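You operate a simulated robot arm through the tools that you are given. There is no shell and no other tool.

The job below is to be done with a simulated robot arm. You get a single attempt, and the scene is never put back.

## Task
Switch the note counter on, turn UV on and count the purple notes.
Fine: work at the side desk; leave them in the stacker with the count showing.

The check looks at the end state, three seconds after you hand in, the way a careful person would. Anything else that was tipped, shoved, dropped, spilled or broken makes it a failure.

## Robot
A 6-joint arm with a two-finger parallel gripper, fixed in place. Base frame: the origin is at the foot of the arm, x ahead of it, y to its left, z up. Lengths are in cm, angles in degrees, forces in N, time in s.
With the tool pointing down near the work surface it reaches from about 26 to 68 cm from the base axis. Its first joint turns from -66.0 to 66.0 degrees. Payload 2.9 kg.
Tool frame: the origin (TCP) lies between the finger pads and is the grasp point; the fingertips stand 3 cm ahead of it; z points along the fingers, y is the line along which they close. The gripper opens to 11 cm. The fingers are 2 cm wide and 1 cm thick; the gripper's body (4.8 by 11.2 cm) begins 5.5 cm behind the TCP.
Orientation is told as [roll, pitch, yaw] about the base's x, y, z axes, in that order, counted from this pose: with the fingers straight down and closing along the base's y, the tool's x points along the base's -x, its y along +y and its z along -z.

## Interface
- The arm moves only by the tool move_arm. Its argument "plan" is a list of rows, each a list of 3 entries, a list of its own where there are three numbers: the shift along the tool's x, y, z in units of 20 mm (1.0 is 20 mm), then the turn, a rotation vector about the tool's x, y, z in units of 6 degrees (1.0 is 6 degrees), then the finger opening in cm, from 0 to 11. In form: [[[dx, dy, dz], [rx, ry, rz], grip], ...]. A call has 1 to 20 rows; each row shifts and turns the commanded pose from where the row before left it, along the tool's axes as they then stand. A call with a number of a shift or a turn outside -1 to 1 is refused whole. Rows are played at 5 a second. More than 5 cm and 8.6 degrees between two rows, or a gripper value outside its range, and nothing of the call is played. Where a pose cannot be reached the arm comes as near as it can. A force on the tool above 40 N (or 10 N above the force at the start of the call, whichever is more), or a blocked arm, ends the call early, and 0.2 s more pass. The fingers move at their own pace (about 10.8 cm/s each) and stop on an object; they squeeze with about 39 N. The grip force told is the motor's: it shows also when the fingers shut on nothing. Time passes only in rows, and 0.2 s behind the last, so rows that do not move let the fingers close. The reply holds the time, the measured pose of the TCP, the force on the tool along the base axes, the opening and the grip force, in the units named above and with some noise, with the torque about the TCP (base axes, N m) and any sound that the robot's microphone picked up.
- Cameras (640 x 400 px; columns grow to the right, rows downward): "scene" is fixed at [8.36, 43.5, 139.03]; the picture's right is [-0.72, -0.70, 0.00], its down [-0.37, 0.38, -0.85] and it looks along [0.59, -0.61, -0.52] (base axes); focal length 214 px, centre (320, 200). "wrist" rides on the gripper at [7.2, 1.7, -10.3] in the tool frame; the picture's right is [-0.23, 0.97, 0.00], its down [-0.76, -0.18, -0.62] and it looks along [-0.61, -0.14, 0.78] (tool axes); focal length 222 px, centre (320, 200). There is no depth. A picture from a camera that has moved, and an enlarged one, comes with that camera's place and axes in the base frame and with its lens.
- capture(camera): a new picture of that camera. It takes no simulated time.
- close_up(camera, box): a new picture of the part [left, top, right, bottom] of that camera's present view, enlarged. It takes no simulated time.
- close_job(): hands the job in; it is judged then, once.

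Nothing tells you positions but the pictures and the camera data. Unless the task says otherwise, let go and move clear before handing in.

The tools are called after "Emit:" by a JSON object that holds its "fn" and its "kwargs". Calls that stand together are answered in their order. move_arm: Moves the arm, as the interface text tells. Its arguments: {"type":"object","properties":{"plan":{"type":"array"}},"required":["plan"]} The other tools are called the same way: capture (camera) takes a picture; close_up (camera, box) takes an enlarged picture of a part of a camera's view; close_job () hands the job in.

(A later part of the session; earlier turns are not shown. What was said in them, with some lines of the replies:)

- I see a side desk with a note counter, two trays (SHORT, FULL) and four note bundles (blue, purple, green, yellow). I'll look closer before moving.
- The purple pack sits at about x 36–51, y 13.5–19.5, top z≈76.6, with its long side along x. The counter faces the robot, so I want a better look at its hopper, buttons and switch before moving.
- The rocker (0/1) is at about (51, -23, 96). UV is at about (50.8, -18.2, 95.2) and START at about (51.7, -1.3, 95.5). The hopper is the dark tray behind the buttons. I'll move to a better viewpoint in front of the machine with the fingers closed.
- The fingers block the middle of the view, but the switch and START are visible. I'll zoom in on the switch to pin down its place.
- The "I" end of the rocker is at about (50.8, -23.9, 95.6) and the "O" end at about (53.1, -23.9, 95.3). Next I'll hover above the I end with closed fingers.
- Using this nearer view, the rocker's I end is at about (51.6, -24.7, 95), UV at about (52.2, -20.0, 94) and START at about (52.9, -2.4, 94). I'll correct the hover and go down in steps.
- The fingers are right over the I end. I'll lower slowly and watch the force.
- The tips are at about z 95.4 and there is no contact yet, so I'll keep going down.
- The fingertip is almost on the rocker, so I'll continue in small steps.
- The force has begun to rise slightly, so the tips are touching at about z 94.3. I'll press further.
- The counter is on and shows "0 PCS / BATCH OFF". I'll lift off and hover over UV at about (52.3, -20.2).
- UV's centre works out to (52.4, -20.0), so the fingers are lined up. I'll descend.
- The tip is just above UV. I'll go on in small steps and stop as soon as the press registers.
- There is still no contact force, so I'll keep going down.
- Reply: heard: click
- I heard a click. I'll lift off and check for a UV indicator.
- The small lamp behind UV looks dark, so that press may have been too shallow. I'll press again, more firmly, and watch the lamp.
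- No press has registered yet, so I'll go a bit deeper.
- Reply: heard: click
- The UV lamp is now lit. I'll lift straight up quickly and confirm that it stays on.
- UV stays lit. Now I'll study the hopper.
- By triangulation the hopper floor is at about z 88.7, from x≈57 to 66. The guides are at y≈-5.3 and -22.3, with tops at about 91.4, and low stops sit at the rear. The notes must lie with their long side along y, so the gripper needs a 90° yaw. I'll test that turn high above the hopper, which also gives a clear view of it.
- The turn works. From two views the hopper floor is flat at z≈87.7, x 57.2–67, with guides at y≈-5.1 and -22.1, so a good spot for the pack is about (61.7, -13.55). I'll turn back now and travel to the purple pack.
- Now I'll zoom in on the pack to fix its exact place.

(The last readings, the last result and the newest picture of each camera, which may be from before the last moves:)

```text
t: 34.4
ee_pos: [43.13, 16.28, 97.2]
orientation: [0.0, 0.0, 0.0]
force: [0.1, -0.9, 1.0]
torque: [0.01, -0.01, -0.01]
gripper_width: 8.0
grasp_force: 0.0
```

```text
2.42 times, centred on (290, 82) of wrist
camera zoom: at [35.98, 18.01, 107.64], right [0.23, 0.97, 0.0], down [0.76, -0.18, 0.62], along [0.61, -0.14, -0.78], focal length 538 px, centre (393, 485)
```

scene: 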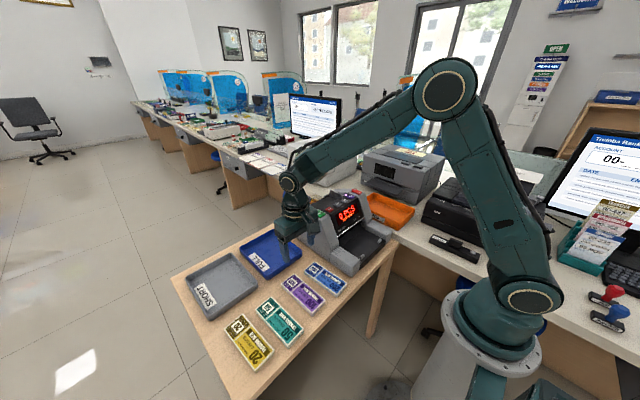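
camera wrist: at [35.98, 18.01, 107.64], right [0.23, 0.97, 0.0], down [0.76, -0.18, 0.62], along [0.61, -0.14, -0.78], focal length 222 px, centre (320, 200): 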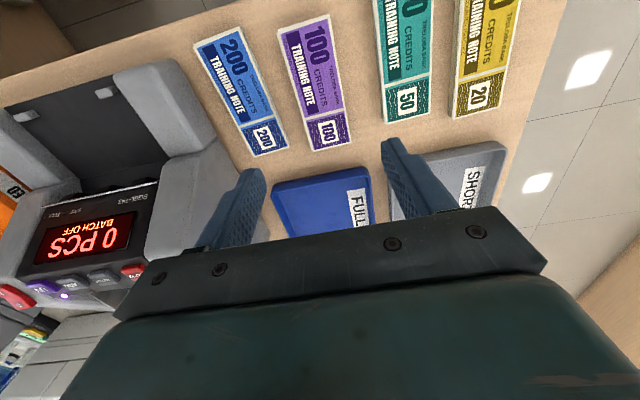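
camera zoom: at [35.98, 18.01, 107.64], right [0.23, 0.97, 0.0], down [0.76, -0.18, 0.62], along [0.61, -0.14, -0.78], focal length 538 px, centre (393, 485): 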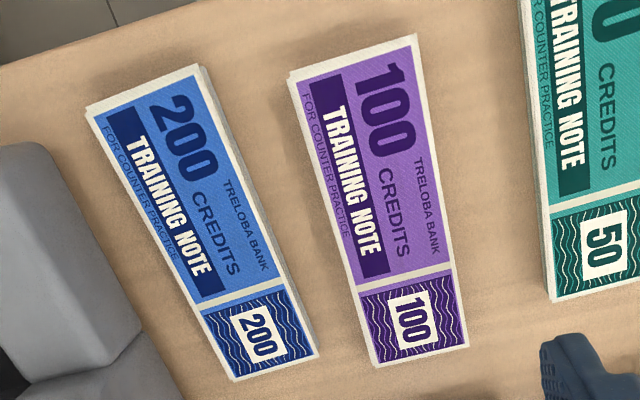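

The purple pack's centre is at (43.2, 16.35), about 6 cm wide, and an 8 cm opening clears the neighbouring packs. I'll go down in stages.

Emit:
{"fn": "move_arm", "kwargs": {"plan": [[[0, 0, 1], [0, 0, 0], 8], [[0, 0, 1], [0, 0, 0], 8], [[0, 0, 1], [0, 0, 0], 8], [[0, 0, 1], [0, 0, 0], 8], [[0, 0, 1], [0, 0, 0], 8], [[0, 0, 1], [0, 0, 0], 8], [[0, 0, 0.5], [0, 0, 0], 8], [[0, 0, 0], [0, 0, 0], 8]]}}

Emit:
{"fn": "capture", "kwargs": {"camera": "wrist"}}

Emit:
{"fn": "close_up", "kwargs": {"camera": "scene", "box": [260, 240, 350, 310]}}

```text
t: 36.2
ee_pos: [43.19, 16.46, 84.37]
orientation: [0.0, 0.0, 0.1]
force: [0.3, 0.5, 0.3]
torque: [0.0, -0.01, 0.0]
gripper_width: 8.0
grasp_force: 0.1
```

```text
taken
camera wrist: at [36.0, 18.15, 94.65], right [0.23, 0.97, 0.0], down [0.76, -0.18, 0.62], along [0.61, -0.14, -0.78], focal length 222 px, centre (320, 200)
```

wrist: 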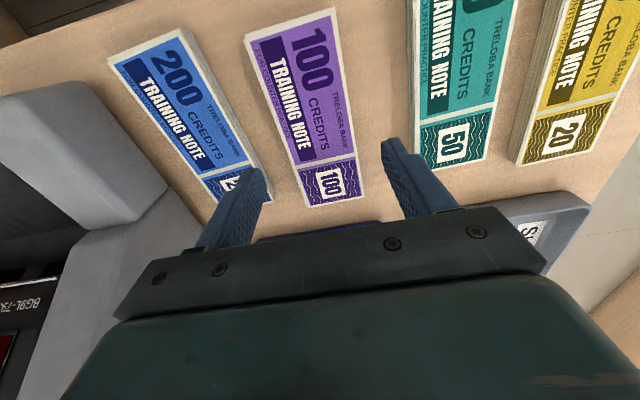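

```text
5.71 times, centred on (305, 275) of scene
camera zoom: at [8.36, 43.5, 139.03], right [-0.72, -0.7, 0.0], down [-0.37, 0.38, -0.85], along [0.59, -0.61, -0.52], focal length 1226 px, centre (406, -229)
```

zoom: 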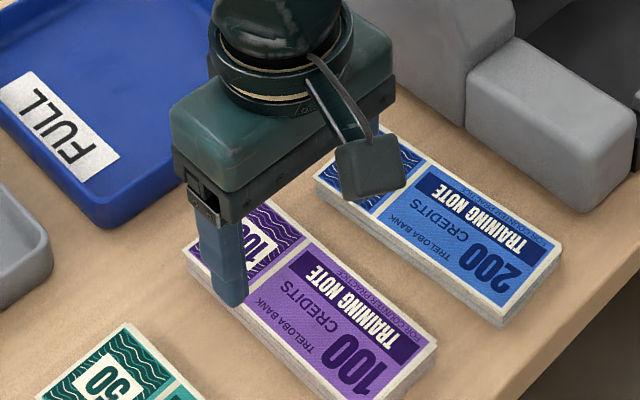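

From two camera heights the pack top is at about z 76.2, so the desk should be near z 75. I'll lower to just above the desk, then use small steps.

Emit:
{"fn": "move_arm", "kwargs": {"plan": [[[0, -0.08, 0.9], [0, 0, 0], 8], [[0, 0, 0.9], [0, 0, 0], 8], [[0, 0, 0.6], [0, 0, 0], 8], [[0, 0, 0.3], [0, 0, 0], 8], [[0, 0, 0.05], [0, 0, 0], 8], [[0, 0, 0.05], [0, 0, 0], 8], [[0, 0, 0.05], [0, 0, 0], 8], [[0, 0, 0], [0, 0, 0], 8]]}}

Emit:
{"fn": "close_up", "kwargs": {"camera": "scene", "box": [260, 240, 350, 310]}}

Emit:
{"fn": "capture", "kwargs": {"camera": "wrist"}}

```text
t: 38.0
ee_pos: [43.05, 16.26, 78.46]
orientation: [0.0, 0.0, 0.0]
force: [0.0, 0.2, -0.4]
torque: [-0.01, -0.01, 0.0]
gripper_width: 8.0
grasp_force: 0.1
```

```text
5.71 times, centred on (305, 275) of scene
camera zoom: at [8.36, 43.5, 139.03], right [-0.72, -0.7, 0.0], down [-0.37, 0.38, -0.85], along [0.59, -0.61, -0.52], focal length 1226 px, centre (406, -229)
```

zoom: 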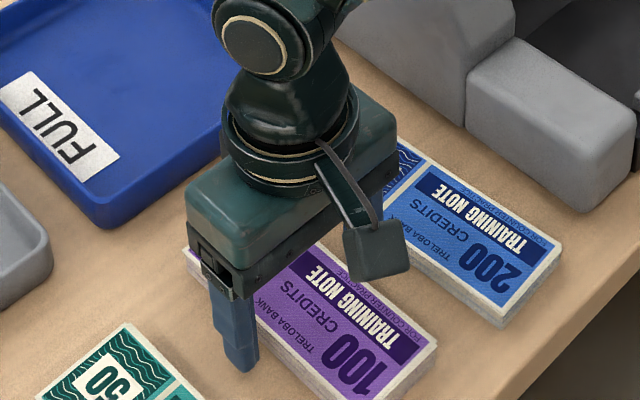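

```text
taken
camera wrist: at [35.9, 18.0, 88.91], right [0.23, 0.97, 0.0], down [0.76, -0.18, 0.62], along [0.61, -0.14, -0.78], focal length 222 px, centre (320, 200)
```

wrist: 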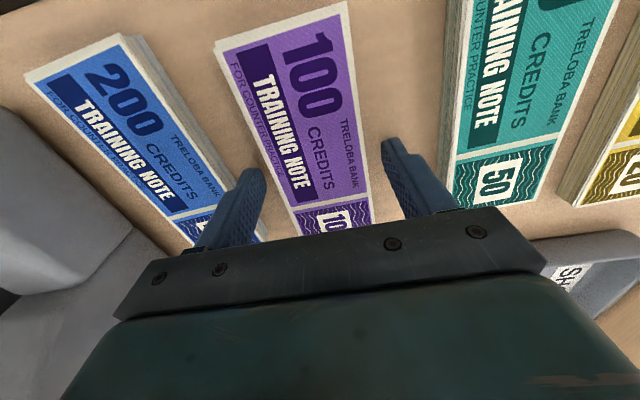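

The pack is between the fingers. I'll feel for the desk with a few tiny steps.

Emit:
{"fn": "move_arm", "kwargs": {"plan": [[[0, 0, 0.05], [0, 0, 0], 8], [[0, 0, 0.05], [0, 0, 0], 8], [[0, 0, 0.05], [0, 0, 0], 8], [[0, 0, 0], [0, 0, 0], 8]]}}

Emit:
{"fn": "close_up", "kwargs": {"camera": "scene", "box": [275, 270, 320, 305]}}

```text
t: 39.0
ee_pos: [43.11, 16.17, 78.24]
orientation: [0.0, 0.0, 0.0]
force: [-0.4, 0.6, 1.3]
torque: [0.0, 0.02, 0.02]
gripper_width: 8.02
grasp_force: 0.1
```

```text
11.43 times, centred on (298, 288) of scene
camera zoom: at [8.36, 43.5, 139.03], right [-0.72, -0.7, 0.0], down [-0.37, 0.38, -0.85], along [0.59, -0.61, -0.52], focal length 2451 px, centre (577, -800)
```

zoom: 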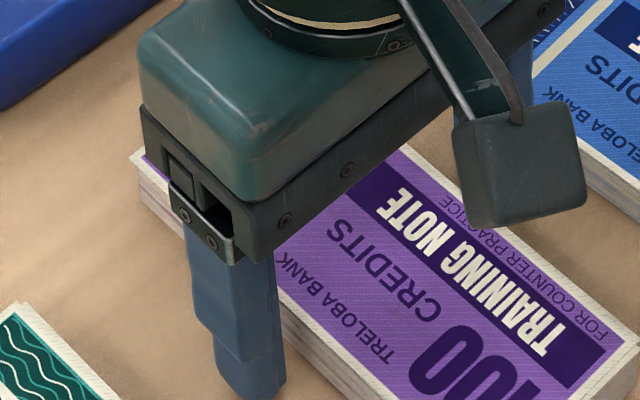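

Emit:
{"fn": "move_arm", "kwargs": {"plan": [[[0, 0, 0.05], [0, 0, 0], 8], [[0, 0, 0.05], [0, 0, 0], 8], [[0, 0, 0], [0, 0, 0], 8]]}}

```text
t: 39.8
ee_pos: [42.99, 16.28, 78.13]
orientation: [0.0, 0.1, -0.1]
force: [0.4, -0.3, 0.5]
torque: [0.0, 0.03, 0.0]
gripper_width: 7.97
grasp_force: 0.0
```

Emit:
{"fn": "move_arm", "kwargs": {"plan": [[[0, 0, 0.05], [0, 0, 0], 8], [[0, 0, 0.05], [0, 0, 0], 8], [[0, 0, 0], [0, 0, 0], 8]]}}

```text
t: 40.6
ee_pos: [43.09, 16.3, 77.94]
orientation: [-0.1, 0.0, 0.0]
force: [-4.3, -2.5, 18.3]
torque: [0.04, 0.24, 0.15]
gripper_width: 7.97
grasp_force: 0.1
```

That is the desk, so the tips are at z≈74.95. I'll raise 3 mm and close on the pack.

Emit:
{"fn": "move_arm", "kwargs": {"plan": [[[0, 0, -0.18], [0, 0, 0], 8], [[0, 0, 0], [0, 0, 0], 7], [[0, 0, 0], [0, 0, 0], 6.4], [[0, 0, 0], [0, 0, 0], 5.5], [[0, 0, 0], [0, 0, 0], 5], [[0, 0, 0], [0, 0, 0], 5], [[0, 0, 0], [0, 0, 0], 5]]}}

Emit:
{"fn": "close_up", "kwargs": {"camera": "scene", "box": [260, 240, 350, 310]}}

Emit:
{"fn": "capture", "kwargs": {"camera": "wrist"}}

```text
t: 42.2
ee_pos: [43.01, 16.23, 78.31]
orientation: [0.0, 0.0, 0.0]
force: [0.8, 0.4, 0.2]
torque: [-0.03, 0.0, 0.01]
gripper_width: 5.92
grasp_force: 38.8
```

```text
5.71 times, centred on (305, 275) of scene
camera zoom: at [8.36, 43.5, 139.03], right [-0.72, -0.7, 0.0], down [-0.37, 0.38, -0.85], along [0.59, -0.61, -0.52], focal length 1226 px, centre (406, -229)
```

zoom: 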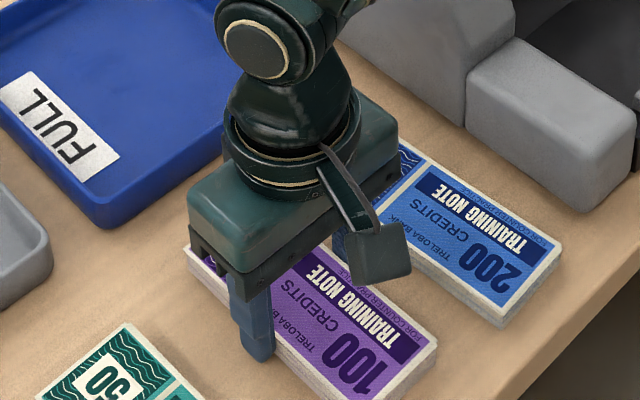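

```text
taken
camera wrist: at [35.86, 17.92, 88.61], right [0.23, 0.97, 0.0], down [0.76, -0.18, 0.62], along [0.61, -0.14, -0.78], focal length 222 px, centre (320, 200)
```

wrist: 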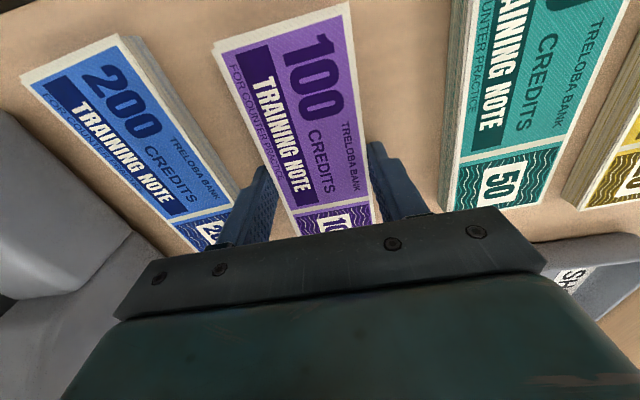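

The pack is gripped at 5.92 cm. I'll lift it slowly and check that it all comes up.

Emit:
{"fn": "move_arm", "kwargs": {"plan": [[[0, 0, -0.2], [0, 0, 0], 5], [[0, 0, -0.4], [0, 0, 0], 5], [[0, 0, -0.6], [0, 0, 0], 5], [[0, 0, -0.8], [0, 0, 0], 5], [[0, 0, -0.8], [0, 0, 0], 5], [[0, 0, -0.8], [0, 0, 0], 5], [[0, 0, 0], [0, 0, 0], 5]]}}

Emit:
{"fn": "close_up", "kwargs": {"camera": "scene", "box": [250, 230, 350, 310]}}

Emit:
{"fn": "capture", "kwargs": {"camera": "wrist"}}

```text
t: 43.8
ee_pos: [42.99, 16.19, 85.59]
orientation: [0.0, 0.0, 0.0]
force: [0.0, -0.1, -0.2]
torque: [0.01, -0.01, 0.02]
gripper_width: 5.9
grasp_force: 39.6
```

```text
5.00 times, centred on (300, 270) of scene
camera zoom: at [8.36, 43.5, 139.03], right [-0.72, -0.7, 0.0], down [-0.37, 0.38, -0.85], along [0.59, -0.61, -0.52], focal length 1072 px, centre (420, -150)
```

zoom: 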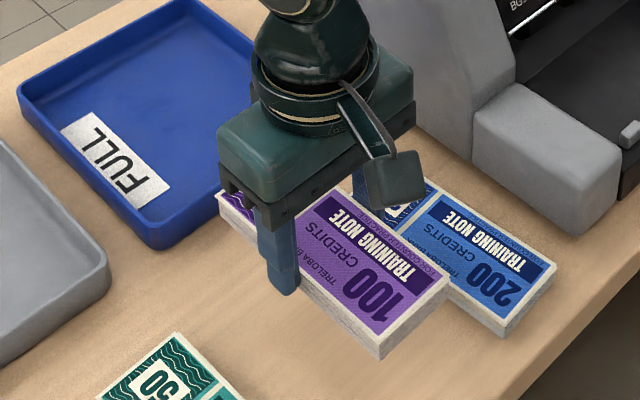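

```text
taken
camera wrist: at [35.78, 17.94, 95.85], right [0.23, 0.97, 0.0], down [0.76, -0.18, 0.62], along [0.61, -0.14, -0.78], focal length 222 px, centre (320, 200)
```

wrist: 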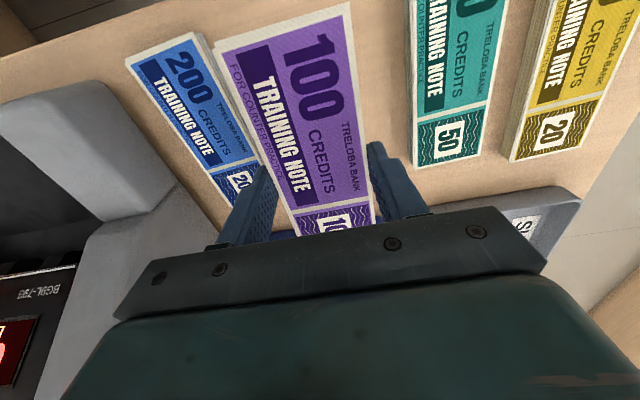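

The whole pack came up cleanly. I'll raise it well above the machine, then travel to the hopper.

Emit:
{"fn": "move_arm", "kwargs": {"plan": [[[0, 0, -0.9], [0, 0, 0], 5], [[0, 0, -0.9], [0, 0, 0], 5], [[0, 0, -0.9], [0, 0, 0], 5], [[0, 0, -0.9], [0, 0, 0], 5], [[0, 0, -0.9], [0, 0, 0], 5], [[0, 0, -0.9], [0, 0, 0], 5], [[0, 0, -0.9], [0, 0, 0], 5], [[0, 0, -0.9], [0, 0, 0], 5], [[0, 0, -0.9], [0, 0, 0], 5], [[0, 0, -0.9], [0, 0, 0], 5], [[0, 0, -0.9], [0, 0, 0], 5], [[0, 0, -0.5], [0, 0, 0], 5], [[0, 0, 0], [0, 0, 0], 5]]}}

Emit:
{"fn": "move_arm", "kwargs": {"plan": [[[-0.584, -0.925, 0], [0, 0, 0], 5], [[-0.584, -0.925, 0], [0, 0, 0], 5], [[-0.584, -0.925, 0], [0, 0, 0], 5], [[-0.584, -0.925, 0], [0, 0, 0], 5], [[-0.584, -0.925, 0], [0, 0, 0], 5], [[-0.584, -0.925, 0], [0, 0, 0], 5], [[-0.584, -0.925, 0], [0, 0, 0], 5], [[-0.584, -0.925, 0], [0, 0, 0], 5], [[-0.584, -0.925, 0], [0, 0, 0], 5], [[-0.584, -0.925, 0], [0, 0, 0], 5], [[-0.584, -0.925, 0], [0, 0, 0], 5], [[-0.584, -0.925, 0], [0, 0, 0], 5], [[-0.584, -0.925, 0], [0, 0, 0], 5], [[-0.584, -0.925, 0], [0, 0, 0], 5], [[-0.584, -0.925, 0], [0, 0, 0], 5], [[-0.584, -0.925, 0], [0, 0, 0], 5], [[0, 0, 0], [0, 0, 0], 5]]}}

Emit:
{"fn": "move_arm", "kwargs": {"plan": [[[0, 0, 0], [0, 0, 0.8], 5], [[0, 0, 0], [0, 0, 0.9], 5], [[0, 0, 0], [0, 0, 0.9], 5], [[0, 0, 0], [0, 0, 0.9], 5], [[0, 0, 0], [0, 0, 0.9], 5], [[0, 0, 0], [0, 0, 0.9], 5], [[0, 0, 0], [0, 0, 0.9], 5], [[0, 0, 0], [0, 0, 0.9], 5], [[0, 0, 0], [0, 0, 0.9], 5], [[0, 0, 0], [0, 0, 0.9], 5], [[0, 0, 0], [0, 0, 0.9], 5], [[0, 0, 0], [0, 0, 0.9], 5], [[0, 0, 0], [0, 0, 0.9], 5], [[0, 0, 0], [0, 0, 0.9], 5], [[0, 0, 0], [0, 0, 0.9], 5], [[0, 0, 0], [0, 0, 0.9], 5], [[0, 0, 0], [0, 0, 0.9], 5], [[0, 0, 0], [0, 0, 0], 5]]}}

Emit:
{"fn": "capture", "kwargs": {"camera": "wrist"}}

Emit:
{"fn": "close_up", "kwargs": {"camera": "scene", "box": [280, 130, 400, 230]}}

```text
t: 46.6
ee_pos: [43.14, 16.21, 106.26]
orientation: [0.0, -0.1, 0.0]
force: [0.4, -0.6, -1.1]
torque: [0.0, 0.03, 0.02]
gripper_width: 5.9
grasp_force: 38.8
```

```text
t: 50.2
ee_pos: [62.02, -13.29, 106.36]
orientation: [-0.1, 0.0, 0.0]
force: [-0.6, -0.8, -1.5]
torque: [-0.01, -0.01, 0.01]
gripper_width: 5.89
grasp_force: 38.8
```

```text
t: 54.0
ee_pos: [61.76, -13.3, 106.24]
orientation: [-0.1, 0.0, -91.3]
force: [-0.6, -0.5, -0.4]
torque: [-0.02, -0.01, 0.01]
gripper_width: 5.9
grasp_force: 38.9
```

```text
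taken
camera wrist: at [63.75, -6.11, 116.64], right [0.97, -0.25, 0.0], down [-0.19, -0.76, 0.62], along [-0.16, -0.6, -0.78], focal length 222 px, centre (320, 200)
```

wrist: 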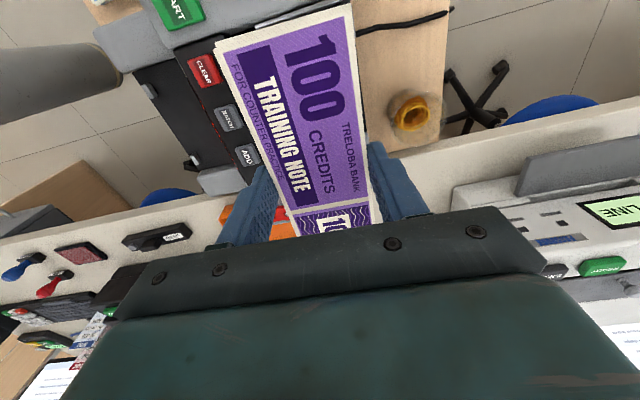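

```text
4.00 times, centred on (340, 180) of scene
camera zoom: at [8.36, 43.5, 139.03], right [-0.72, -0.7, 0.0], down [-0.37, 0.38, -0.85], along [0.59, -0.61, -0.52], focal length 858 px, centre (240, 280)
```

zoom: 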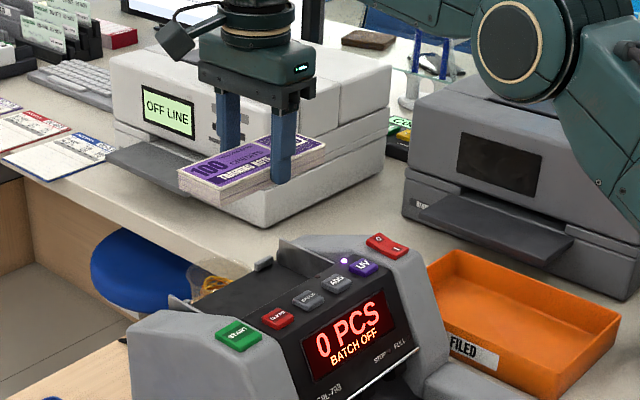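

The pack is over the hopper and aligned with it. I'll lower to just above the guides and check the clearances.

Emit:
{"fn": "move_arm", "kwargs": {"plan": [[[-0.05, 0, 0.85], [0, 0, 0], 5], [[0, 0, 0.85], [0, 0, 0], 5], [[0, 0, 0.85], [0, 0, 0], 5], [[0, 0, 0.85], [0, 0, 0], 5], [[0, 0, 0.85], [0, 0, 0], 5], [[0, 0, 0.75], [0, 0, 0], 5], [[0, 0, 0], [0, 0, 0], 5]]}}

Emit:
{"fn": "capture", "kwargs": {"camera": "wrist"}}

Emit:
{"fn": "close_up", "kwargs": {"camera": "scene", "box": [290, 150, 370, 220]}}

```text
t: 55.6
ee_pos: [61.84, -13.42, 96.24]
orientation: [0.0, 0.1, -91.3]
force: [0.5, -0.5, -0.5]
torque: [-0.02, -0.01, -0.02]
gripper_width: 5.9
grasp_force: 39.1
```

```text
taken
camera wrist: at [63.73, -6.25, 106.54], right [0.97, -0.25, 0.0], down [-0.19, -0.76, 0.62], along [-0.15, -0.6, -0.78], focal length 222 px, centre (320, 200)
```

wrist: 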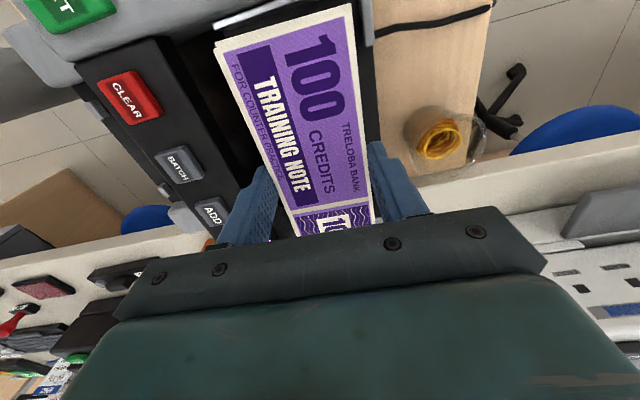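

```text
5.71 times, centred on (330, 185) of scene
camera zoom: at [8.36, 43.5, 139.03], right [-0.72, -0.7, 0.0], down [-0.37, 0.38, -0.85], along [0.59, -0.61, -0.52], focal length 1226 px, centre (263, 286)
```

zoom: 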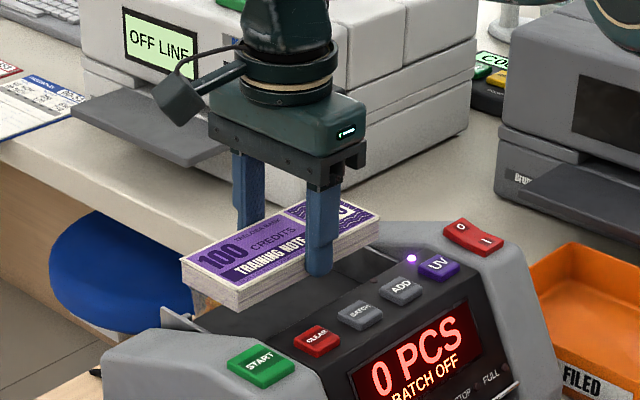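

The pack is inside the guide span and clear of the panel. I'll lower further.

Emit:
{"fn": "move_arm", "kwargs": {"plan": [[[0, 0, 0.4], [0, 0, 0], 5], [[0, 0, 0.4], [0, 0, 0], 5], [[0, 0, 0.4], [0, 0, 0], 5], [[0, 0, 0.4], [0, 0, 0], 5], [[0, 0, 0.4], [0, 0, 0], 5], [[0, 0, 0], [0, 0, 0], 5]]}}

Emit:
{"fn": "capture", "kwargs": {"camera": "wrist"}}

Emit:
{"fn": "close_up", "kwargs": {"camera": "scene", "box": [290, 150, 370, 220]}}

```text
t: 57.0
ee_pos: [61.83, -13.52, 92.26]
orientation: [0.0, 0.1, -91.2]
force: [-0.3, 0.1, -1.0]
torque: [0.01, -0.01, 0.02]
gripper_width: 5.92
grasp_force: 39.3
```

```text
taken
camera wrist: at [63.74, -6.2, 102.64], right [0.97, -0.25, 0.0], down [-0.19, -0.76, 0.62], along [-0.15, -0.6, -0.78], focal length 222 px, centre (320, 200)
```

wrist: 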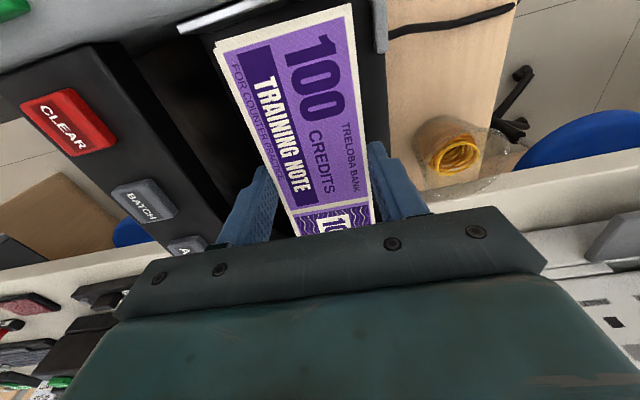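

```text
5.71 times, centred on (330, 185) of scene
camera zoom: at [8.36, 43.5, 139.03], right [-0.72, -0.7, 0.0], down [-0.37, 0.38, -0.85], along [0.59, -0.61, -0.52], focal length 1226 px, centre (263, 286)
```

zoom: 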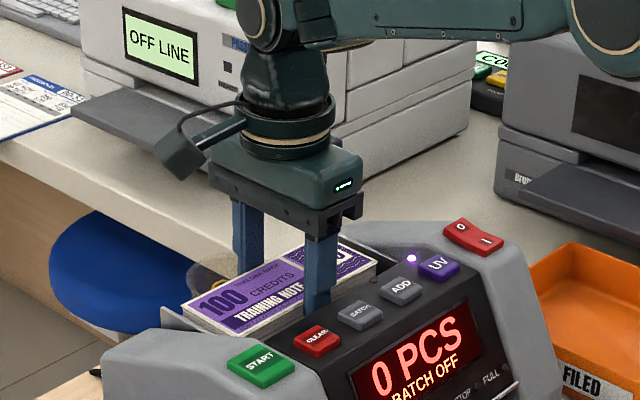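

The pack is between the guides with about 1 cm to go. I'll lower in small steps until it touches.

Emit:
{"fn": "move_arm", "kwargs": {"plan": [[[0, 0, 0.08], [0, 0, 0], 5], [[0, 0, 0.08], [0, 0, 0], 5], [[0, 0, 0.08], [0, 0, 0], 5], [[0, 0, 0.08], [0, 0, 0], 5], [[0, 0, 0.08], [0, 0, 0], 5], [[0, 0, 0], [0, 0, 0], 5]]}}

```text
t: 58.4
ee_pos: [61.69, -13.49, 91.56]
orientation: [0.1, -0.1, -91.2]
force: [0.4, 0.2, -0.7]
torque: [-0.01, 0.0, 0.03]
gripper_width: 5.91
grasp_force: 38.9
```

Emit:
{"fn": "move_arm", "kwargs": {"plan": [[[0, 0, 0.06], [0, 0, 0], 5], [[0, 0, 0.06], [0, 0, 0], 5], [[0, 0, 0], [0, 0, 0], 5]]}}

Emit:
{"fn": "close_up", "kwargs": {"camera": "scene", "box": [290, 160, 360, 215]}}

```text
t: 59.2
ee_pos: [61.96, -13.42, 91.35]
orientation: [0.0, 0.0, -91.1]
force: [0.1, 0.2, -0.8]
torque: [-0.01, -0.01, -0.04]
gripper_width: 5.92
grasp_force: 38.2
```

```text
7.27 times, centred on (325, 188) of scene
camera zoom: at [8.36, 43.5, 139.03], right [-0.72, -0.7, 0.0], down [-0.37, 0.38, -0.85], along [0.59, -0.61, -0.52], focal length 1560 px, centre (284, 291)
```

zoom: 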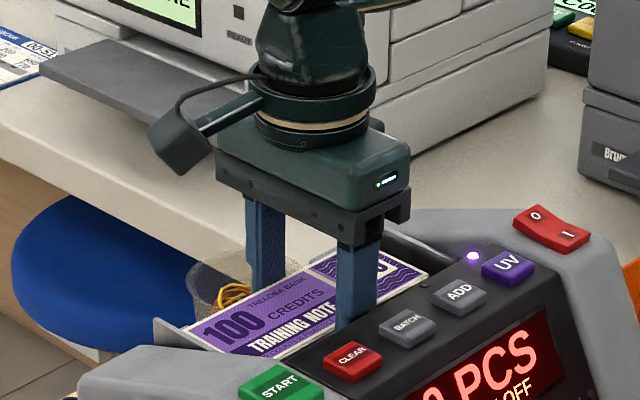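

Emit:
{"fn": "move_arm", "kwargs": {"plan": [[[0, 0, 0.05], [0, 0, 0], 5], [[0, 0, 0.05], [0, 0, 0], 5], [[0, 0, 0.05], [0, 0, 0], 5], [[0, 0, 0], [0, 0, 0], 5]]}}

```text
t: 60.2
ee_pos: [61.8, -13.54, 90.96]
orientation: [0.1, 0.1, -91.2]
force: [0.6, -0.4, -1.6]
torque: [0.03, 0.0, -0.01]
gripper_width: 5.91
grasp_force: 38.6
```

Emit:
{"fn": "move_arm", "kwargs": {"plan": [[[0, 0, 0.05], [0, 0, 0], 5], [[0, 0, 0.05], [0, 0, 0], 5], [[0, 0, 0.05], [0, 0, 0], 5], [[0, 0, 0], [0, 0, 0], 5]]}}

Emit:
{"fn": "capture", "kwargs": {"camera": "wrist"}}

```text
t: 61.2
ee_pos: [61.81, -13.45, 90.74]
orientation: [0.1, 0.0, -91.2]
force: [-1.8, 1.3, 5.4]
torque: [0.23, 0.2, 0.02]
gripper_width: 5.92
grasp_force: 39.0
```

```text
taken
camera wrist: at [63.71, -6.28, 101.09], right [0.97, -0.25, 0.0], down [-0.19, -0.76, 0.62], along [-0.15, -0.6, -0.78], focal length 222 px, centre (320, 200)
```

wrist: 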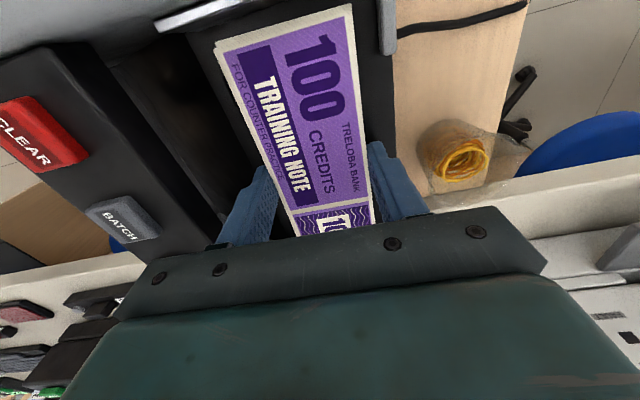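

The pack rests on the hopper floor. I'll open slightly and lift straight out.

Emit:
{"fn": "move_arm", "kwargs": {"plan": [[[0, 0, 0], [0, 0, 0], 6.3], [[0, 0, 0], [0, 0, 0], 6.7], [[0, 0, 0], [0, 0, 0], 6.7], [[0, 0, -0.2], [0, 0, 0], 6.7], [[0, 0, -0.5], [0, 0, 0], 6.7], [[0, 0, -0.8], [0, 0, 0], 6.7], [[0, 0, -1], [0, 0, 0], 6.7], [[0, 0, -1], [0, 0, 0], 6.7], [[0, 0, -1], [0, 0, 0], 6.7], [[0, 0, -1], [0, 0, 0], 6.7], [[0, 0, 0], [0, 0, 0], 6.7]]}}

Emit:
{"fn": "capture", "kwargs": {"camera": "wrist"}}

Emit:
{"fn": "close_up", "kwargs": {"camera": "scene", "box": [290, 160, 400, 270]}}

```text
t: 63.6
ee_pos: [61.93, -13.45, 101.81]
orientation: [0.0, 0.0, -91.1]
force: [0.5, -0.4, 0.3]
torque: [0.0, 0.02, 0.01]
gripper_width: 6.68
grasp_force: 0.1
```

```text
taken
camera wrist: at [63.78, -6.22, 112.07], right [0.97, -0.25, 0.0], down [-0.19, -0.76, 0.62], along [-0.15, -0.6, -0.78], focal length 222 px, centre (320, 200)
```

wrist: 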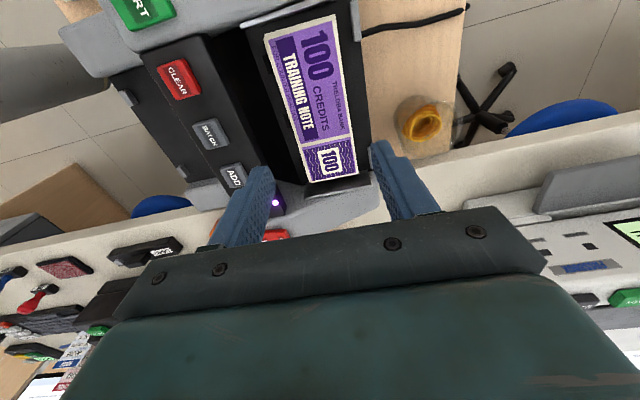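

```text
3.64 times, centred on (345, 215) of scene
camera zoom: at [8.36, 43.5, 139.03], right [-0.72, -0.7, 0.0], down [-0.37, 0.38, -0.85], along [0.59, -0.61, -0.52], focal length 780 px, centre (229, 146)
```

zoom: 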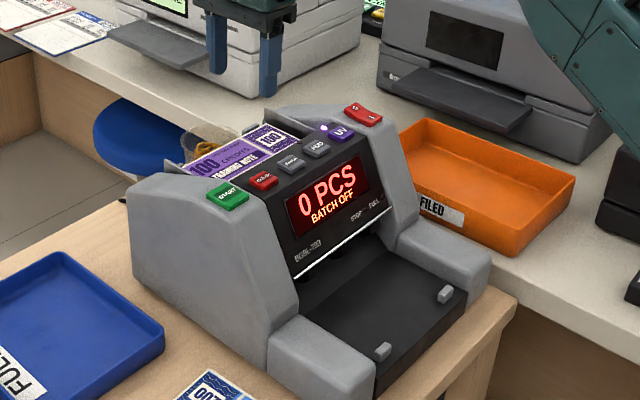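

The pack lies flat in the hopper. Next I'll move over START with closed fingers.

Emit:
{"fn": "move_arm", "kwargs": {"plan": [[[0.905, -0.768, 0], [0, 0, 0], 3], [[0.905, -0.768, 0], [0, 0, 0], 0], [[0.905, -0.768, 0], [0, 0, 0], 0], [[0.905, -0.768, 0], [0, 0, 0], 0], [[0.905, -0.768, 0], [0, 0, 0], 0], [[0.905, -0.768, 0], [0, 0, 0], 0], [[0, 0, 0], [0, 0, 0], 0]]}}

Emit:
{"fn": "close_up", "kwargs": {"camera": "wrist", "box": [220, 40, 420, 190]}}

Emit:
{"fn": "close_up", "kwargs": {"camera": "scene", "box": [290, 160, 380, 230]}}

```text
t: 65.2
ee_pos: [52.68, -2.46, 101.72]
orientation: [0.0, 0.0, -91.2]
force: [0.7, -0.1, 0.3]
torque: [-0.01, 0.01, 0.02]
gripper_width: 0.0
grasp_force: 37.9
```

```text
2.67 times, centred on (320, 115) of wrist
camera zoom: at [54.65, 4.75, 112.09], right [0.97, -0.25, 0.0], down [-0.19, -0.76, 0.62], along [-0.15, -0.6, -0.78], focal length 592 px, centre (320, 427)
```

zoom: 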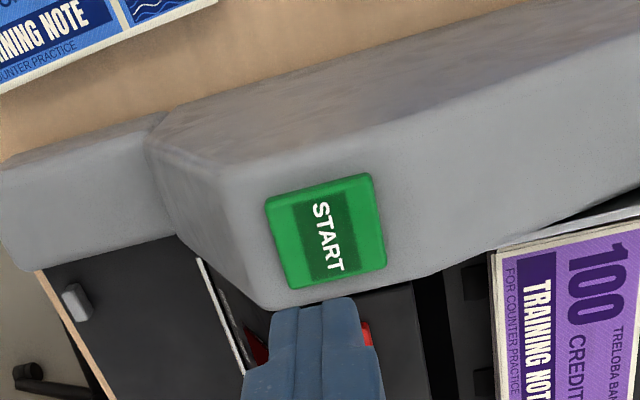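

```text
5.71 times, centred on (335, 195) of scene
camera zoom: at [8.36, 43.5, 139.03], right [-0.72, -0.7, 0.0], down [-0.37, 0.38, -0.85], along [0.59, -0.61, -0.52], focal length 1226 px, centre (234, 229)
```

zoom: 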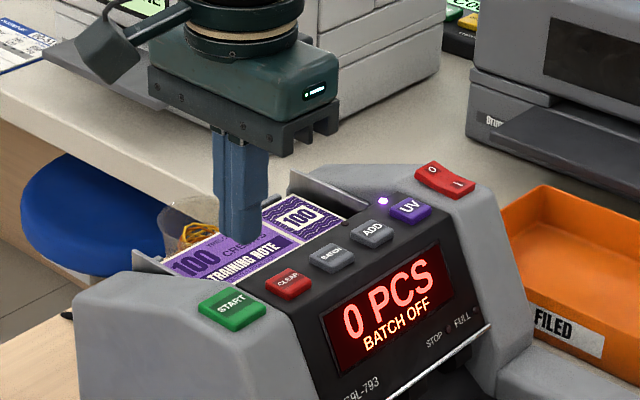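

START's centre works out to (53.2, -1.7). I'll correct the position and go down.

Emit:
{"fn": "move_arm", "kwargs": {"plan": [[[0.36, 0.25, 0.5], [0, 0, 0], 0], [[0, 0, 0.8], [0, 0, 0], 0], [[0, 0, 0.6], [0, 0, 0], 0], [[0, 0, 0.1], [0, 0, 0], 0], [[0, 0, 0], [0, 0, 0], 0]]}}

Emit:
{"fn": "close_up", "kwargs": {"camera": "scene", "box": [300, 170, 380, 230]}}

Emit:
{"fn": "close_up", "kwargs": {"camera": "wrist", "box": [220, 40, 420, 190]}}

```text
t: 66.4
ee_pos: [53.31, -1.82, 97.76]
orientation: [0.1, -0.1, -91.3]
force: [0.0, -0.9, -0.1]
torque: [-0.01, -0.01, -0.01]
gripper_width: 0.01
grasp_force: 37.3
```

```text
6.67 times, centred on (340, 200) of scene
camera zoom: at [8.36, 43.5, 139.03], right [-0.72, -0.7, 0.0], down [-0.37, 0.38, -0.85], along [0.59, -0.61, -0.52], focal length 1430 px, centre (187, 200)
```

zoom: 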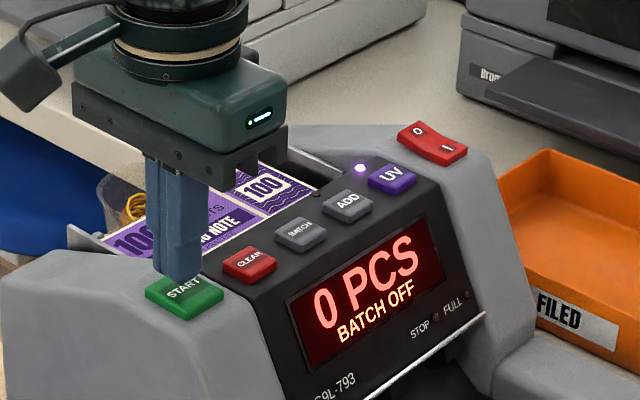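

```text
2.67 times, centred on (320, 115) of wrist
camera zoom: at [55.18, 5.45, 108.06], right [0.97, -0.25, 0.0], down [-0.19, -0.76, 0.62], along [-0.15, -0.6, -0.78], focal length 592 px, centre (320, 427)
```

zoom: 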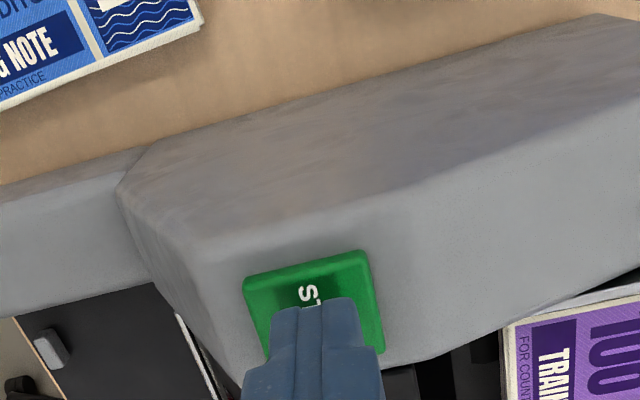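

The fingers are lined up on START. I'll press in small steps.

Emit:
{"fn": "move_arm", "kwargs": {"plan": [[[0, 0, 0.08], [0, 0, 0], 0], [[0, 0, 0.08], [0, 0, 0], 0], [[0, 0, 0.08], [0, 0, 0], 0], [[0, 0, 0.08], [0, 0, 0], 0], [[0, 0, 0], [0, 0, 0], 0]]}}

Emit:
{"fn": "close_up", "kwargs": {"camera": "scene", "box": [300, 170, 380, 230]}}

```text
t: 67.6
ee_pos: [53.37, -1.73, 96.95]
orientation: [0.0, 0.1, -91.2]
force: [0.9, -0.2, 0.0]
torque: [-0.01, 0.03, -0.03]
gripper_width: 0.02
grasp_force: 37.5
```

```text
6.67 times, centred on (340, 200) of scene
camera zoom: at [8.36, 43.5, 139.03], right [-0.72, -0.7, 0.0], down [-0.37, 0.38, -0.85], along [0.59, -0.61, -0.52], focal length 1430 px, centre (187, 200)
```

zoom: 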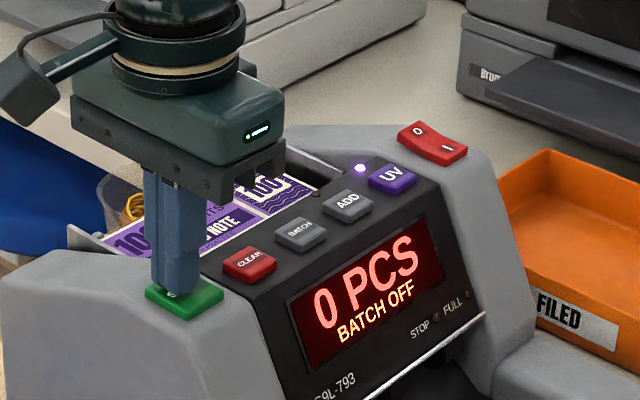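

Emit:
{"fn": "move_arm", "kwargs": {"plan": [[[0, 0, 0.06], [0, 0, 0], 0], [[0, 0, 0.06], [0, 0, 0], 0], [[0, 0, 0.06], [0, 0, 0], 0], [[0, 0, 0], [0, 0, 0], 0]]}}

Emit:
{"fn": "close_up", "kwargs": {"camera": "scene", "box": [300, 170, 380, 230]}}

```text
t: 68.6
ee_pos: [53.37, -1.61, 96.69]
orientation: [0.0, 0.0, -91.3]
force: [0.0, -0.5, 0.4]
torque: [0.0, -0.04, 0.0]
gripper_width: 0.01
grasp_force: 38.0
```

```text
6.67 times, centred on (340, 200) of scene
camera zoom: at [8.36, 43.5, 139.03], right [-0.72, -0.7, 0.0], down [-0.37, 0.38, -0.85], along [0.59, -0.61, -0.52], focal length 1430 px, centre (187, 200)
```

zoom: 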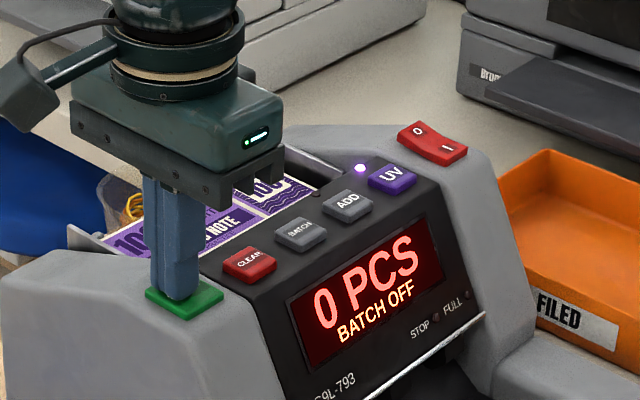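

Emit:
{"fn": "move_arm", "kwargs": {"plan": [[[0, 0, 0.06], [0, 0, 0], 0], [[0, 0, 0.06], [0, 0, 0], 0], [[0, 0, 0.06], [0, 0, 0], 0], [[0, 0, 0], [0, 0, 0], 0]]}}

Emit:
{"fn": "close_up", "kwargs": {"camera": "scene", "box": [300, 170, 400, 270]}}

```text
t: 69.6
ee_pos: [53.36, -1.76, 96.36]
orientation: [0.1, -0.1, -91.2]
force: [1.4, -1.6, 5.6]
torque: [0.0, -0.06, 0.0]
gripper_width: 0.05
grasp_force: 37.6
heard: click
```

```text
4.00 times, centred on (350, 220) of scene
camera zoom: at [8.36, 43.5, 139.03], right [-0.72, -0.7, 0.0], down [-0.37, 0.38, -0.85], along [0.59, -0.61, -0.52], focal length 858 px, centre (200, 120)
```

zoom: 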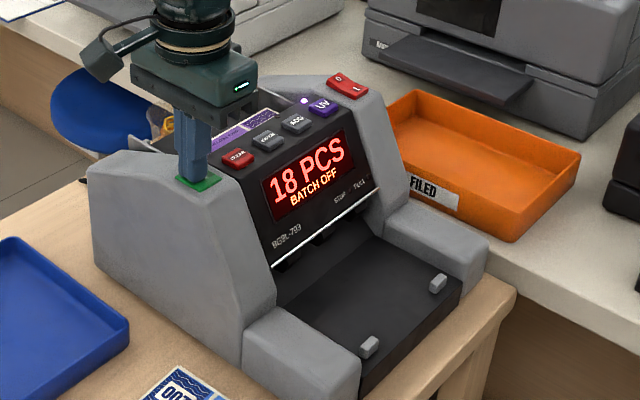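

Counting has started and shows 18 PCS. I'll lift off START and let it run.

Emit:
{"fn": "move_arm", "kwargs": {"plan": [[[0, 0, -0.8], [0, 0, 0], 0], [[0, 0, -1], [0, 0, 0], 0], [[0, 0, -1], [0, 0, 0], 0], [[0, 0, -1], [0, 0, 0], 0], [[0, 0, -1], [0, 0, 0], 0], [[0, 0, 0], [0, 0, 0], 0], [[0, 0, 0], [0, 0, 0], 0], [[0, 0, 0], [0, 0, 0], 0], [[0, 0, 0], [0, 0, 0], 0], [[0, 0, 0], [0, 0, 0], 0]]}}

Emit:
{"fn": "close_up", "kwargs": {"camera": "scene", "box": [300, 170, 400, 270]}}

Emit:
{"fn": "capture", "kwargs": {"camera": "wrist"}}

```text
t: 71.8
ee_pos: [53.49, -1.68, 105.92]
orientation: [0.0, 0.1, -91.1]
force: [0.9, 0.7, -0.7]
torque: [0.01, -0.01, 0.02]
gripper_width: 0.01
grasp_force: 37.9
```

```text
4.00 times, centred on (350, 220) of scene
camera zoom: at [8.36, 43.5, 139.03], right [-0.72, -0.7, 0.0], down [-0.37, 0.38, -0.85], along [0.59, -0.61, -0.52], focal length 858 px, centre (200, 120)
```

zoom: 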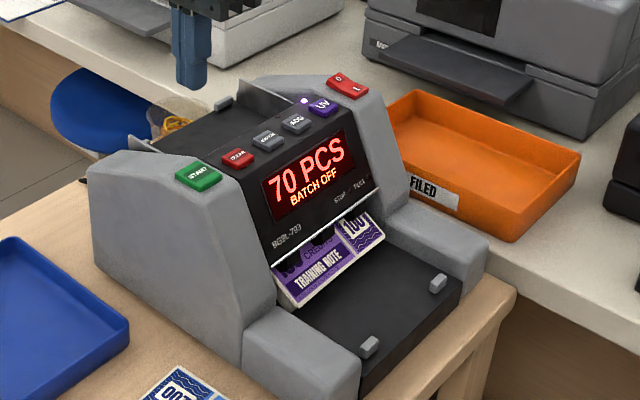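

```text
taken
camera wrist: at [55.36, 5.56, 116.21], right [0.97, -0.25, 0.0], down [-0.19, -0.76, 0.62], along [-0.15, -0.6, -0.78], focal length 222 px, centre (320, 200)
```

wrist: 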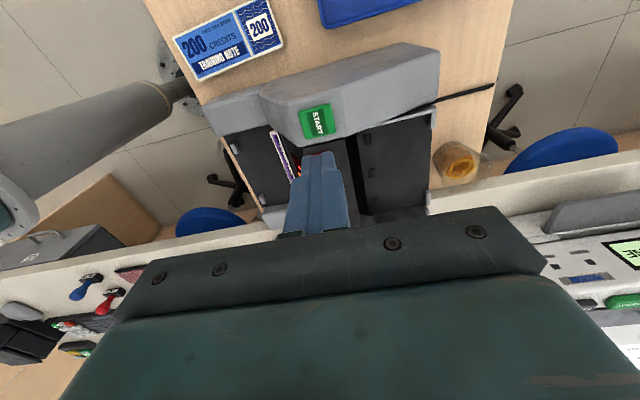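

The hopper looks empty and the display shows 70. I'll wait to see whether it has finished.

Emit:
{"fn": "move_arm", "kwargs": {"plan": [[[0, 0, -0.5], [0, 0, 0], 0], [[0, 0, 0], [0, 0, 0], 0], [[0, 0, 0], [0, 0, 0], 0], [[0, 0, 0], [0, 0, 0], 0], [[0, 0, 0], [0, 0, 0], 0], [[0, 0, 0], [0, 0, 0], 0], [[0, 0, 0], [0, 0, 0], 0], [[0, 0, 0], [0, 0, 0], 0], [[0, 0, 0], [0, 0, 0], 0], [[0, 0, 0], [0, 0, 0], 0]]}}

Emit:
{"fn": "close_up", "kwargs": {"camera": "scene", "box": [310, 175, 390, 255]}}

Emit:
{"fn": "close_up", "kwargs": {"camera": "scene", "box": [360, 210, 400, 230]}}

```text
t: 74.0
ee_pos: [53.37, -1.64, 106.83]
orientation: [0.0, -0.1, -91.2]
force: [0.4, 0.2, -0.7]
torque: [-0.02, -0.02, -0.01]
gripper_width: 0.0
grasp_force: 37.5
```

```text
5.00 times, centred on (350, 215) of scene
camera zoom: at [8.36, 43.5, 139.03], right [-0.72, -0.7, 0.0], down [-0.37, 0.38, -0.85], along [0.59, -0.61, -0.52], focal length 1072 px, centre (170, 125)
```

zoom: 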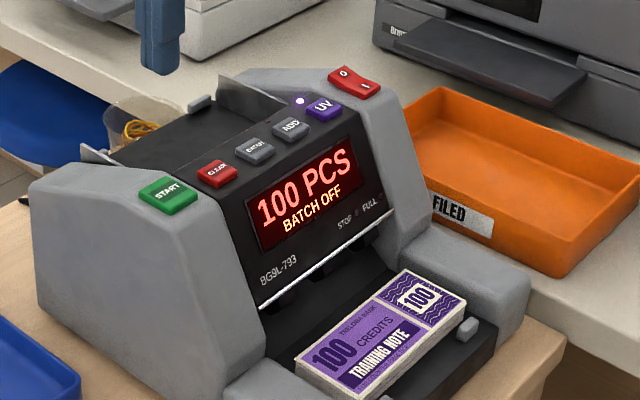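

```text
16.00 times, centred on (380, 220) of scene
camera zoom: at [8.36, 43.5, 139.03], right [-0.72, -0.7, 0.0], down [-0.37, 0.38, -0.85], along [0.59, -0.61, -0.52], focal length 3432 px, centre (-640, -120)
```

zoom: 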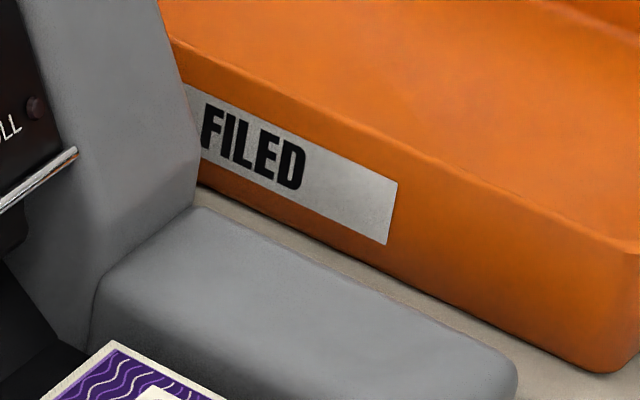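

The count shows 100 PCS and the notes are in the stacker with UV still lit. I'll raise the arm clear and check that everything is settled.

Emit:
{"fn": "move_arm", "kwargs": {"plan": [[[0, 0, -1], [0, 0, 0], 0], [[0, 0, -1], [0, 0, 0], 0], [[0, 0, -1], [0, 0, 0], 0], [[0, 0, -1], [0, 0, 0], 0], [[0, 0, -1], [0, 0, 0], 0], [[0, -1, -1], [0, 0, 0], 0], [[0, -1, -1], [0, 0, 0], 0], [[0, -1, -1], [0, 0, 0], 0], [[0, -1, 0], [0, 0, 0], 3], [[0, -1, 0], [0, 0, 0], 3], [[0, -1, 0], [0, 0, 0], 3], [[0, 0, 0], [0, 0, 0], 3], [[0, 0, 0], [0, 0, 0], 3], [[0, 0, 0], [0, 0, 0], 3]]}}

Emit:
{"fn": "close_up", "kwargs": {"camera": "scene", "box": [310, 175, 390, 255]}}

Emit:
{"fn": "capture", "kwargs": {"camera": "scene"}}

Emit:
{"fn": "capture", "kwargs": {"camera": "wrist"}}

```text
t: 77.0
ee_pos: [41.25, -1.48, 122.89]
orientation: [0.0, 0.0, -91.1]
force: [-0.3, -0.2, 0.6]
torque: [0.01, 0.01, -0.01]
gripper_width: 3.01
grasp_force: 0.1
```

```text
5.00 times, centred on (350, 215) of scene
camera zoom: at [8.36, 43.5, 139.03], right [-0.72, -0.7, 0.0], down [-0.37, 0.38, -0.85], along [0.59, -0.61, -0.52], focal length 1072 px, centre (170, 125)
```

zoom: 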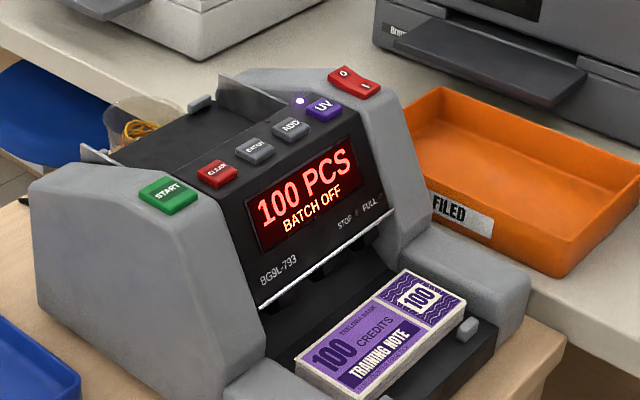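

```text
taken
```

scene: 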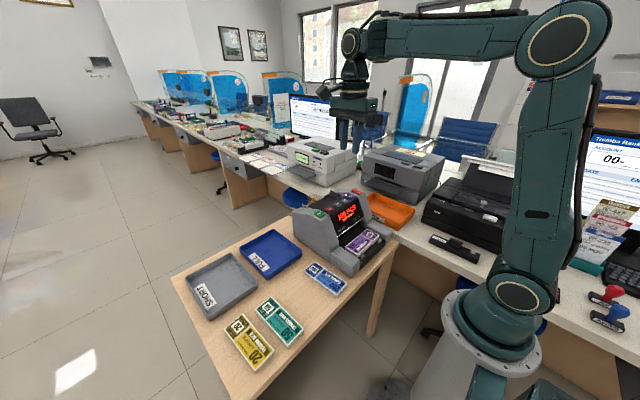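

```text
taken
camera wrist: at [43.26, 5.77, 133.23], right [0.97, -0.25, 0.0], down [-0.19, -0.76, 0.62], along [-0.15, -0.6, -0.78], focal length 222 px, centre (320, 200)
```

wrist: 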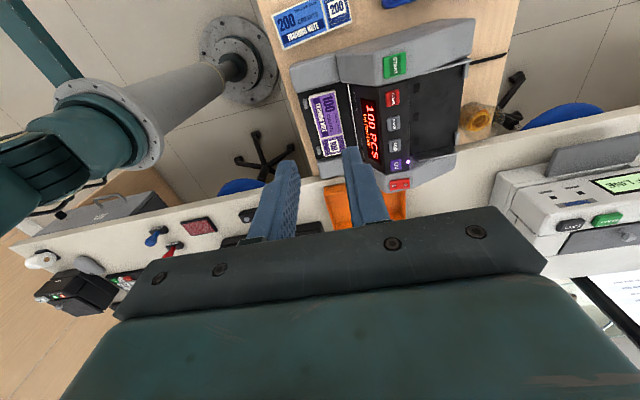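

The counter is on, UV is lit, the display holds 100 PCS and the purple notes are in the stacker. Everything else is undisturbed and the arm is clear, so I'm handing the job in.

Emit:
{"fn": "close_job", "kwargs": {}}

```text
The job is handed in.
```

The note counter is on with UV lit, and it counted 100 purple notes. They are in the stacker, and the display still shows "100 PCS".

UV took two presses: the first clicked but the lamp stayed dark, and the second lit it. The other note packs, the trays and the rest of the desk looked undisturbed in the last pictures. The arm was clear of everything when I handed the job in.
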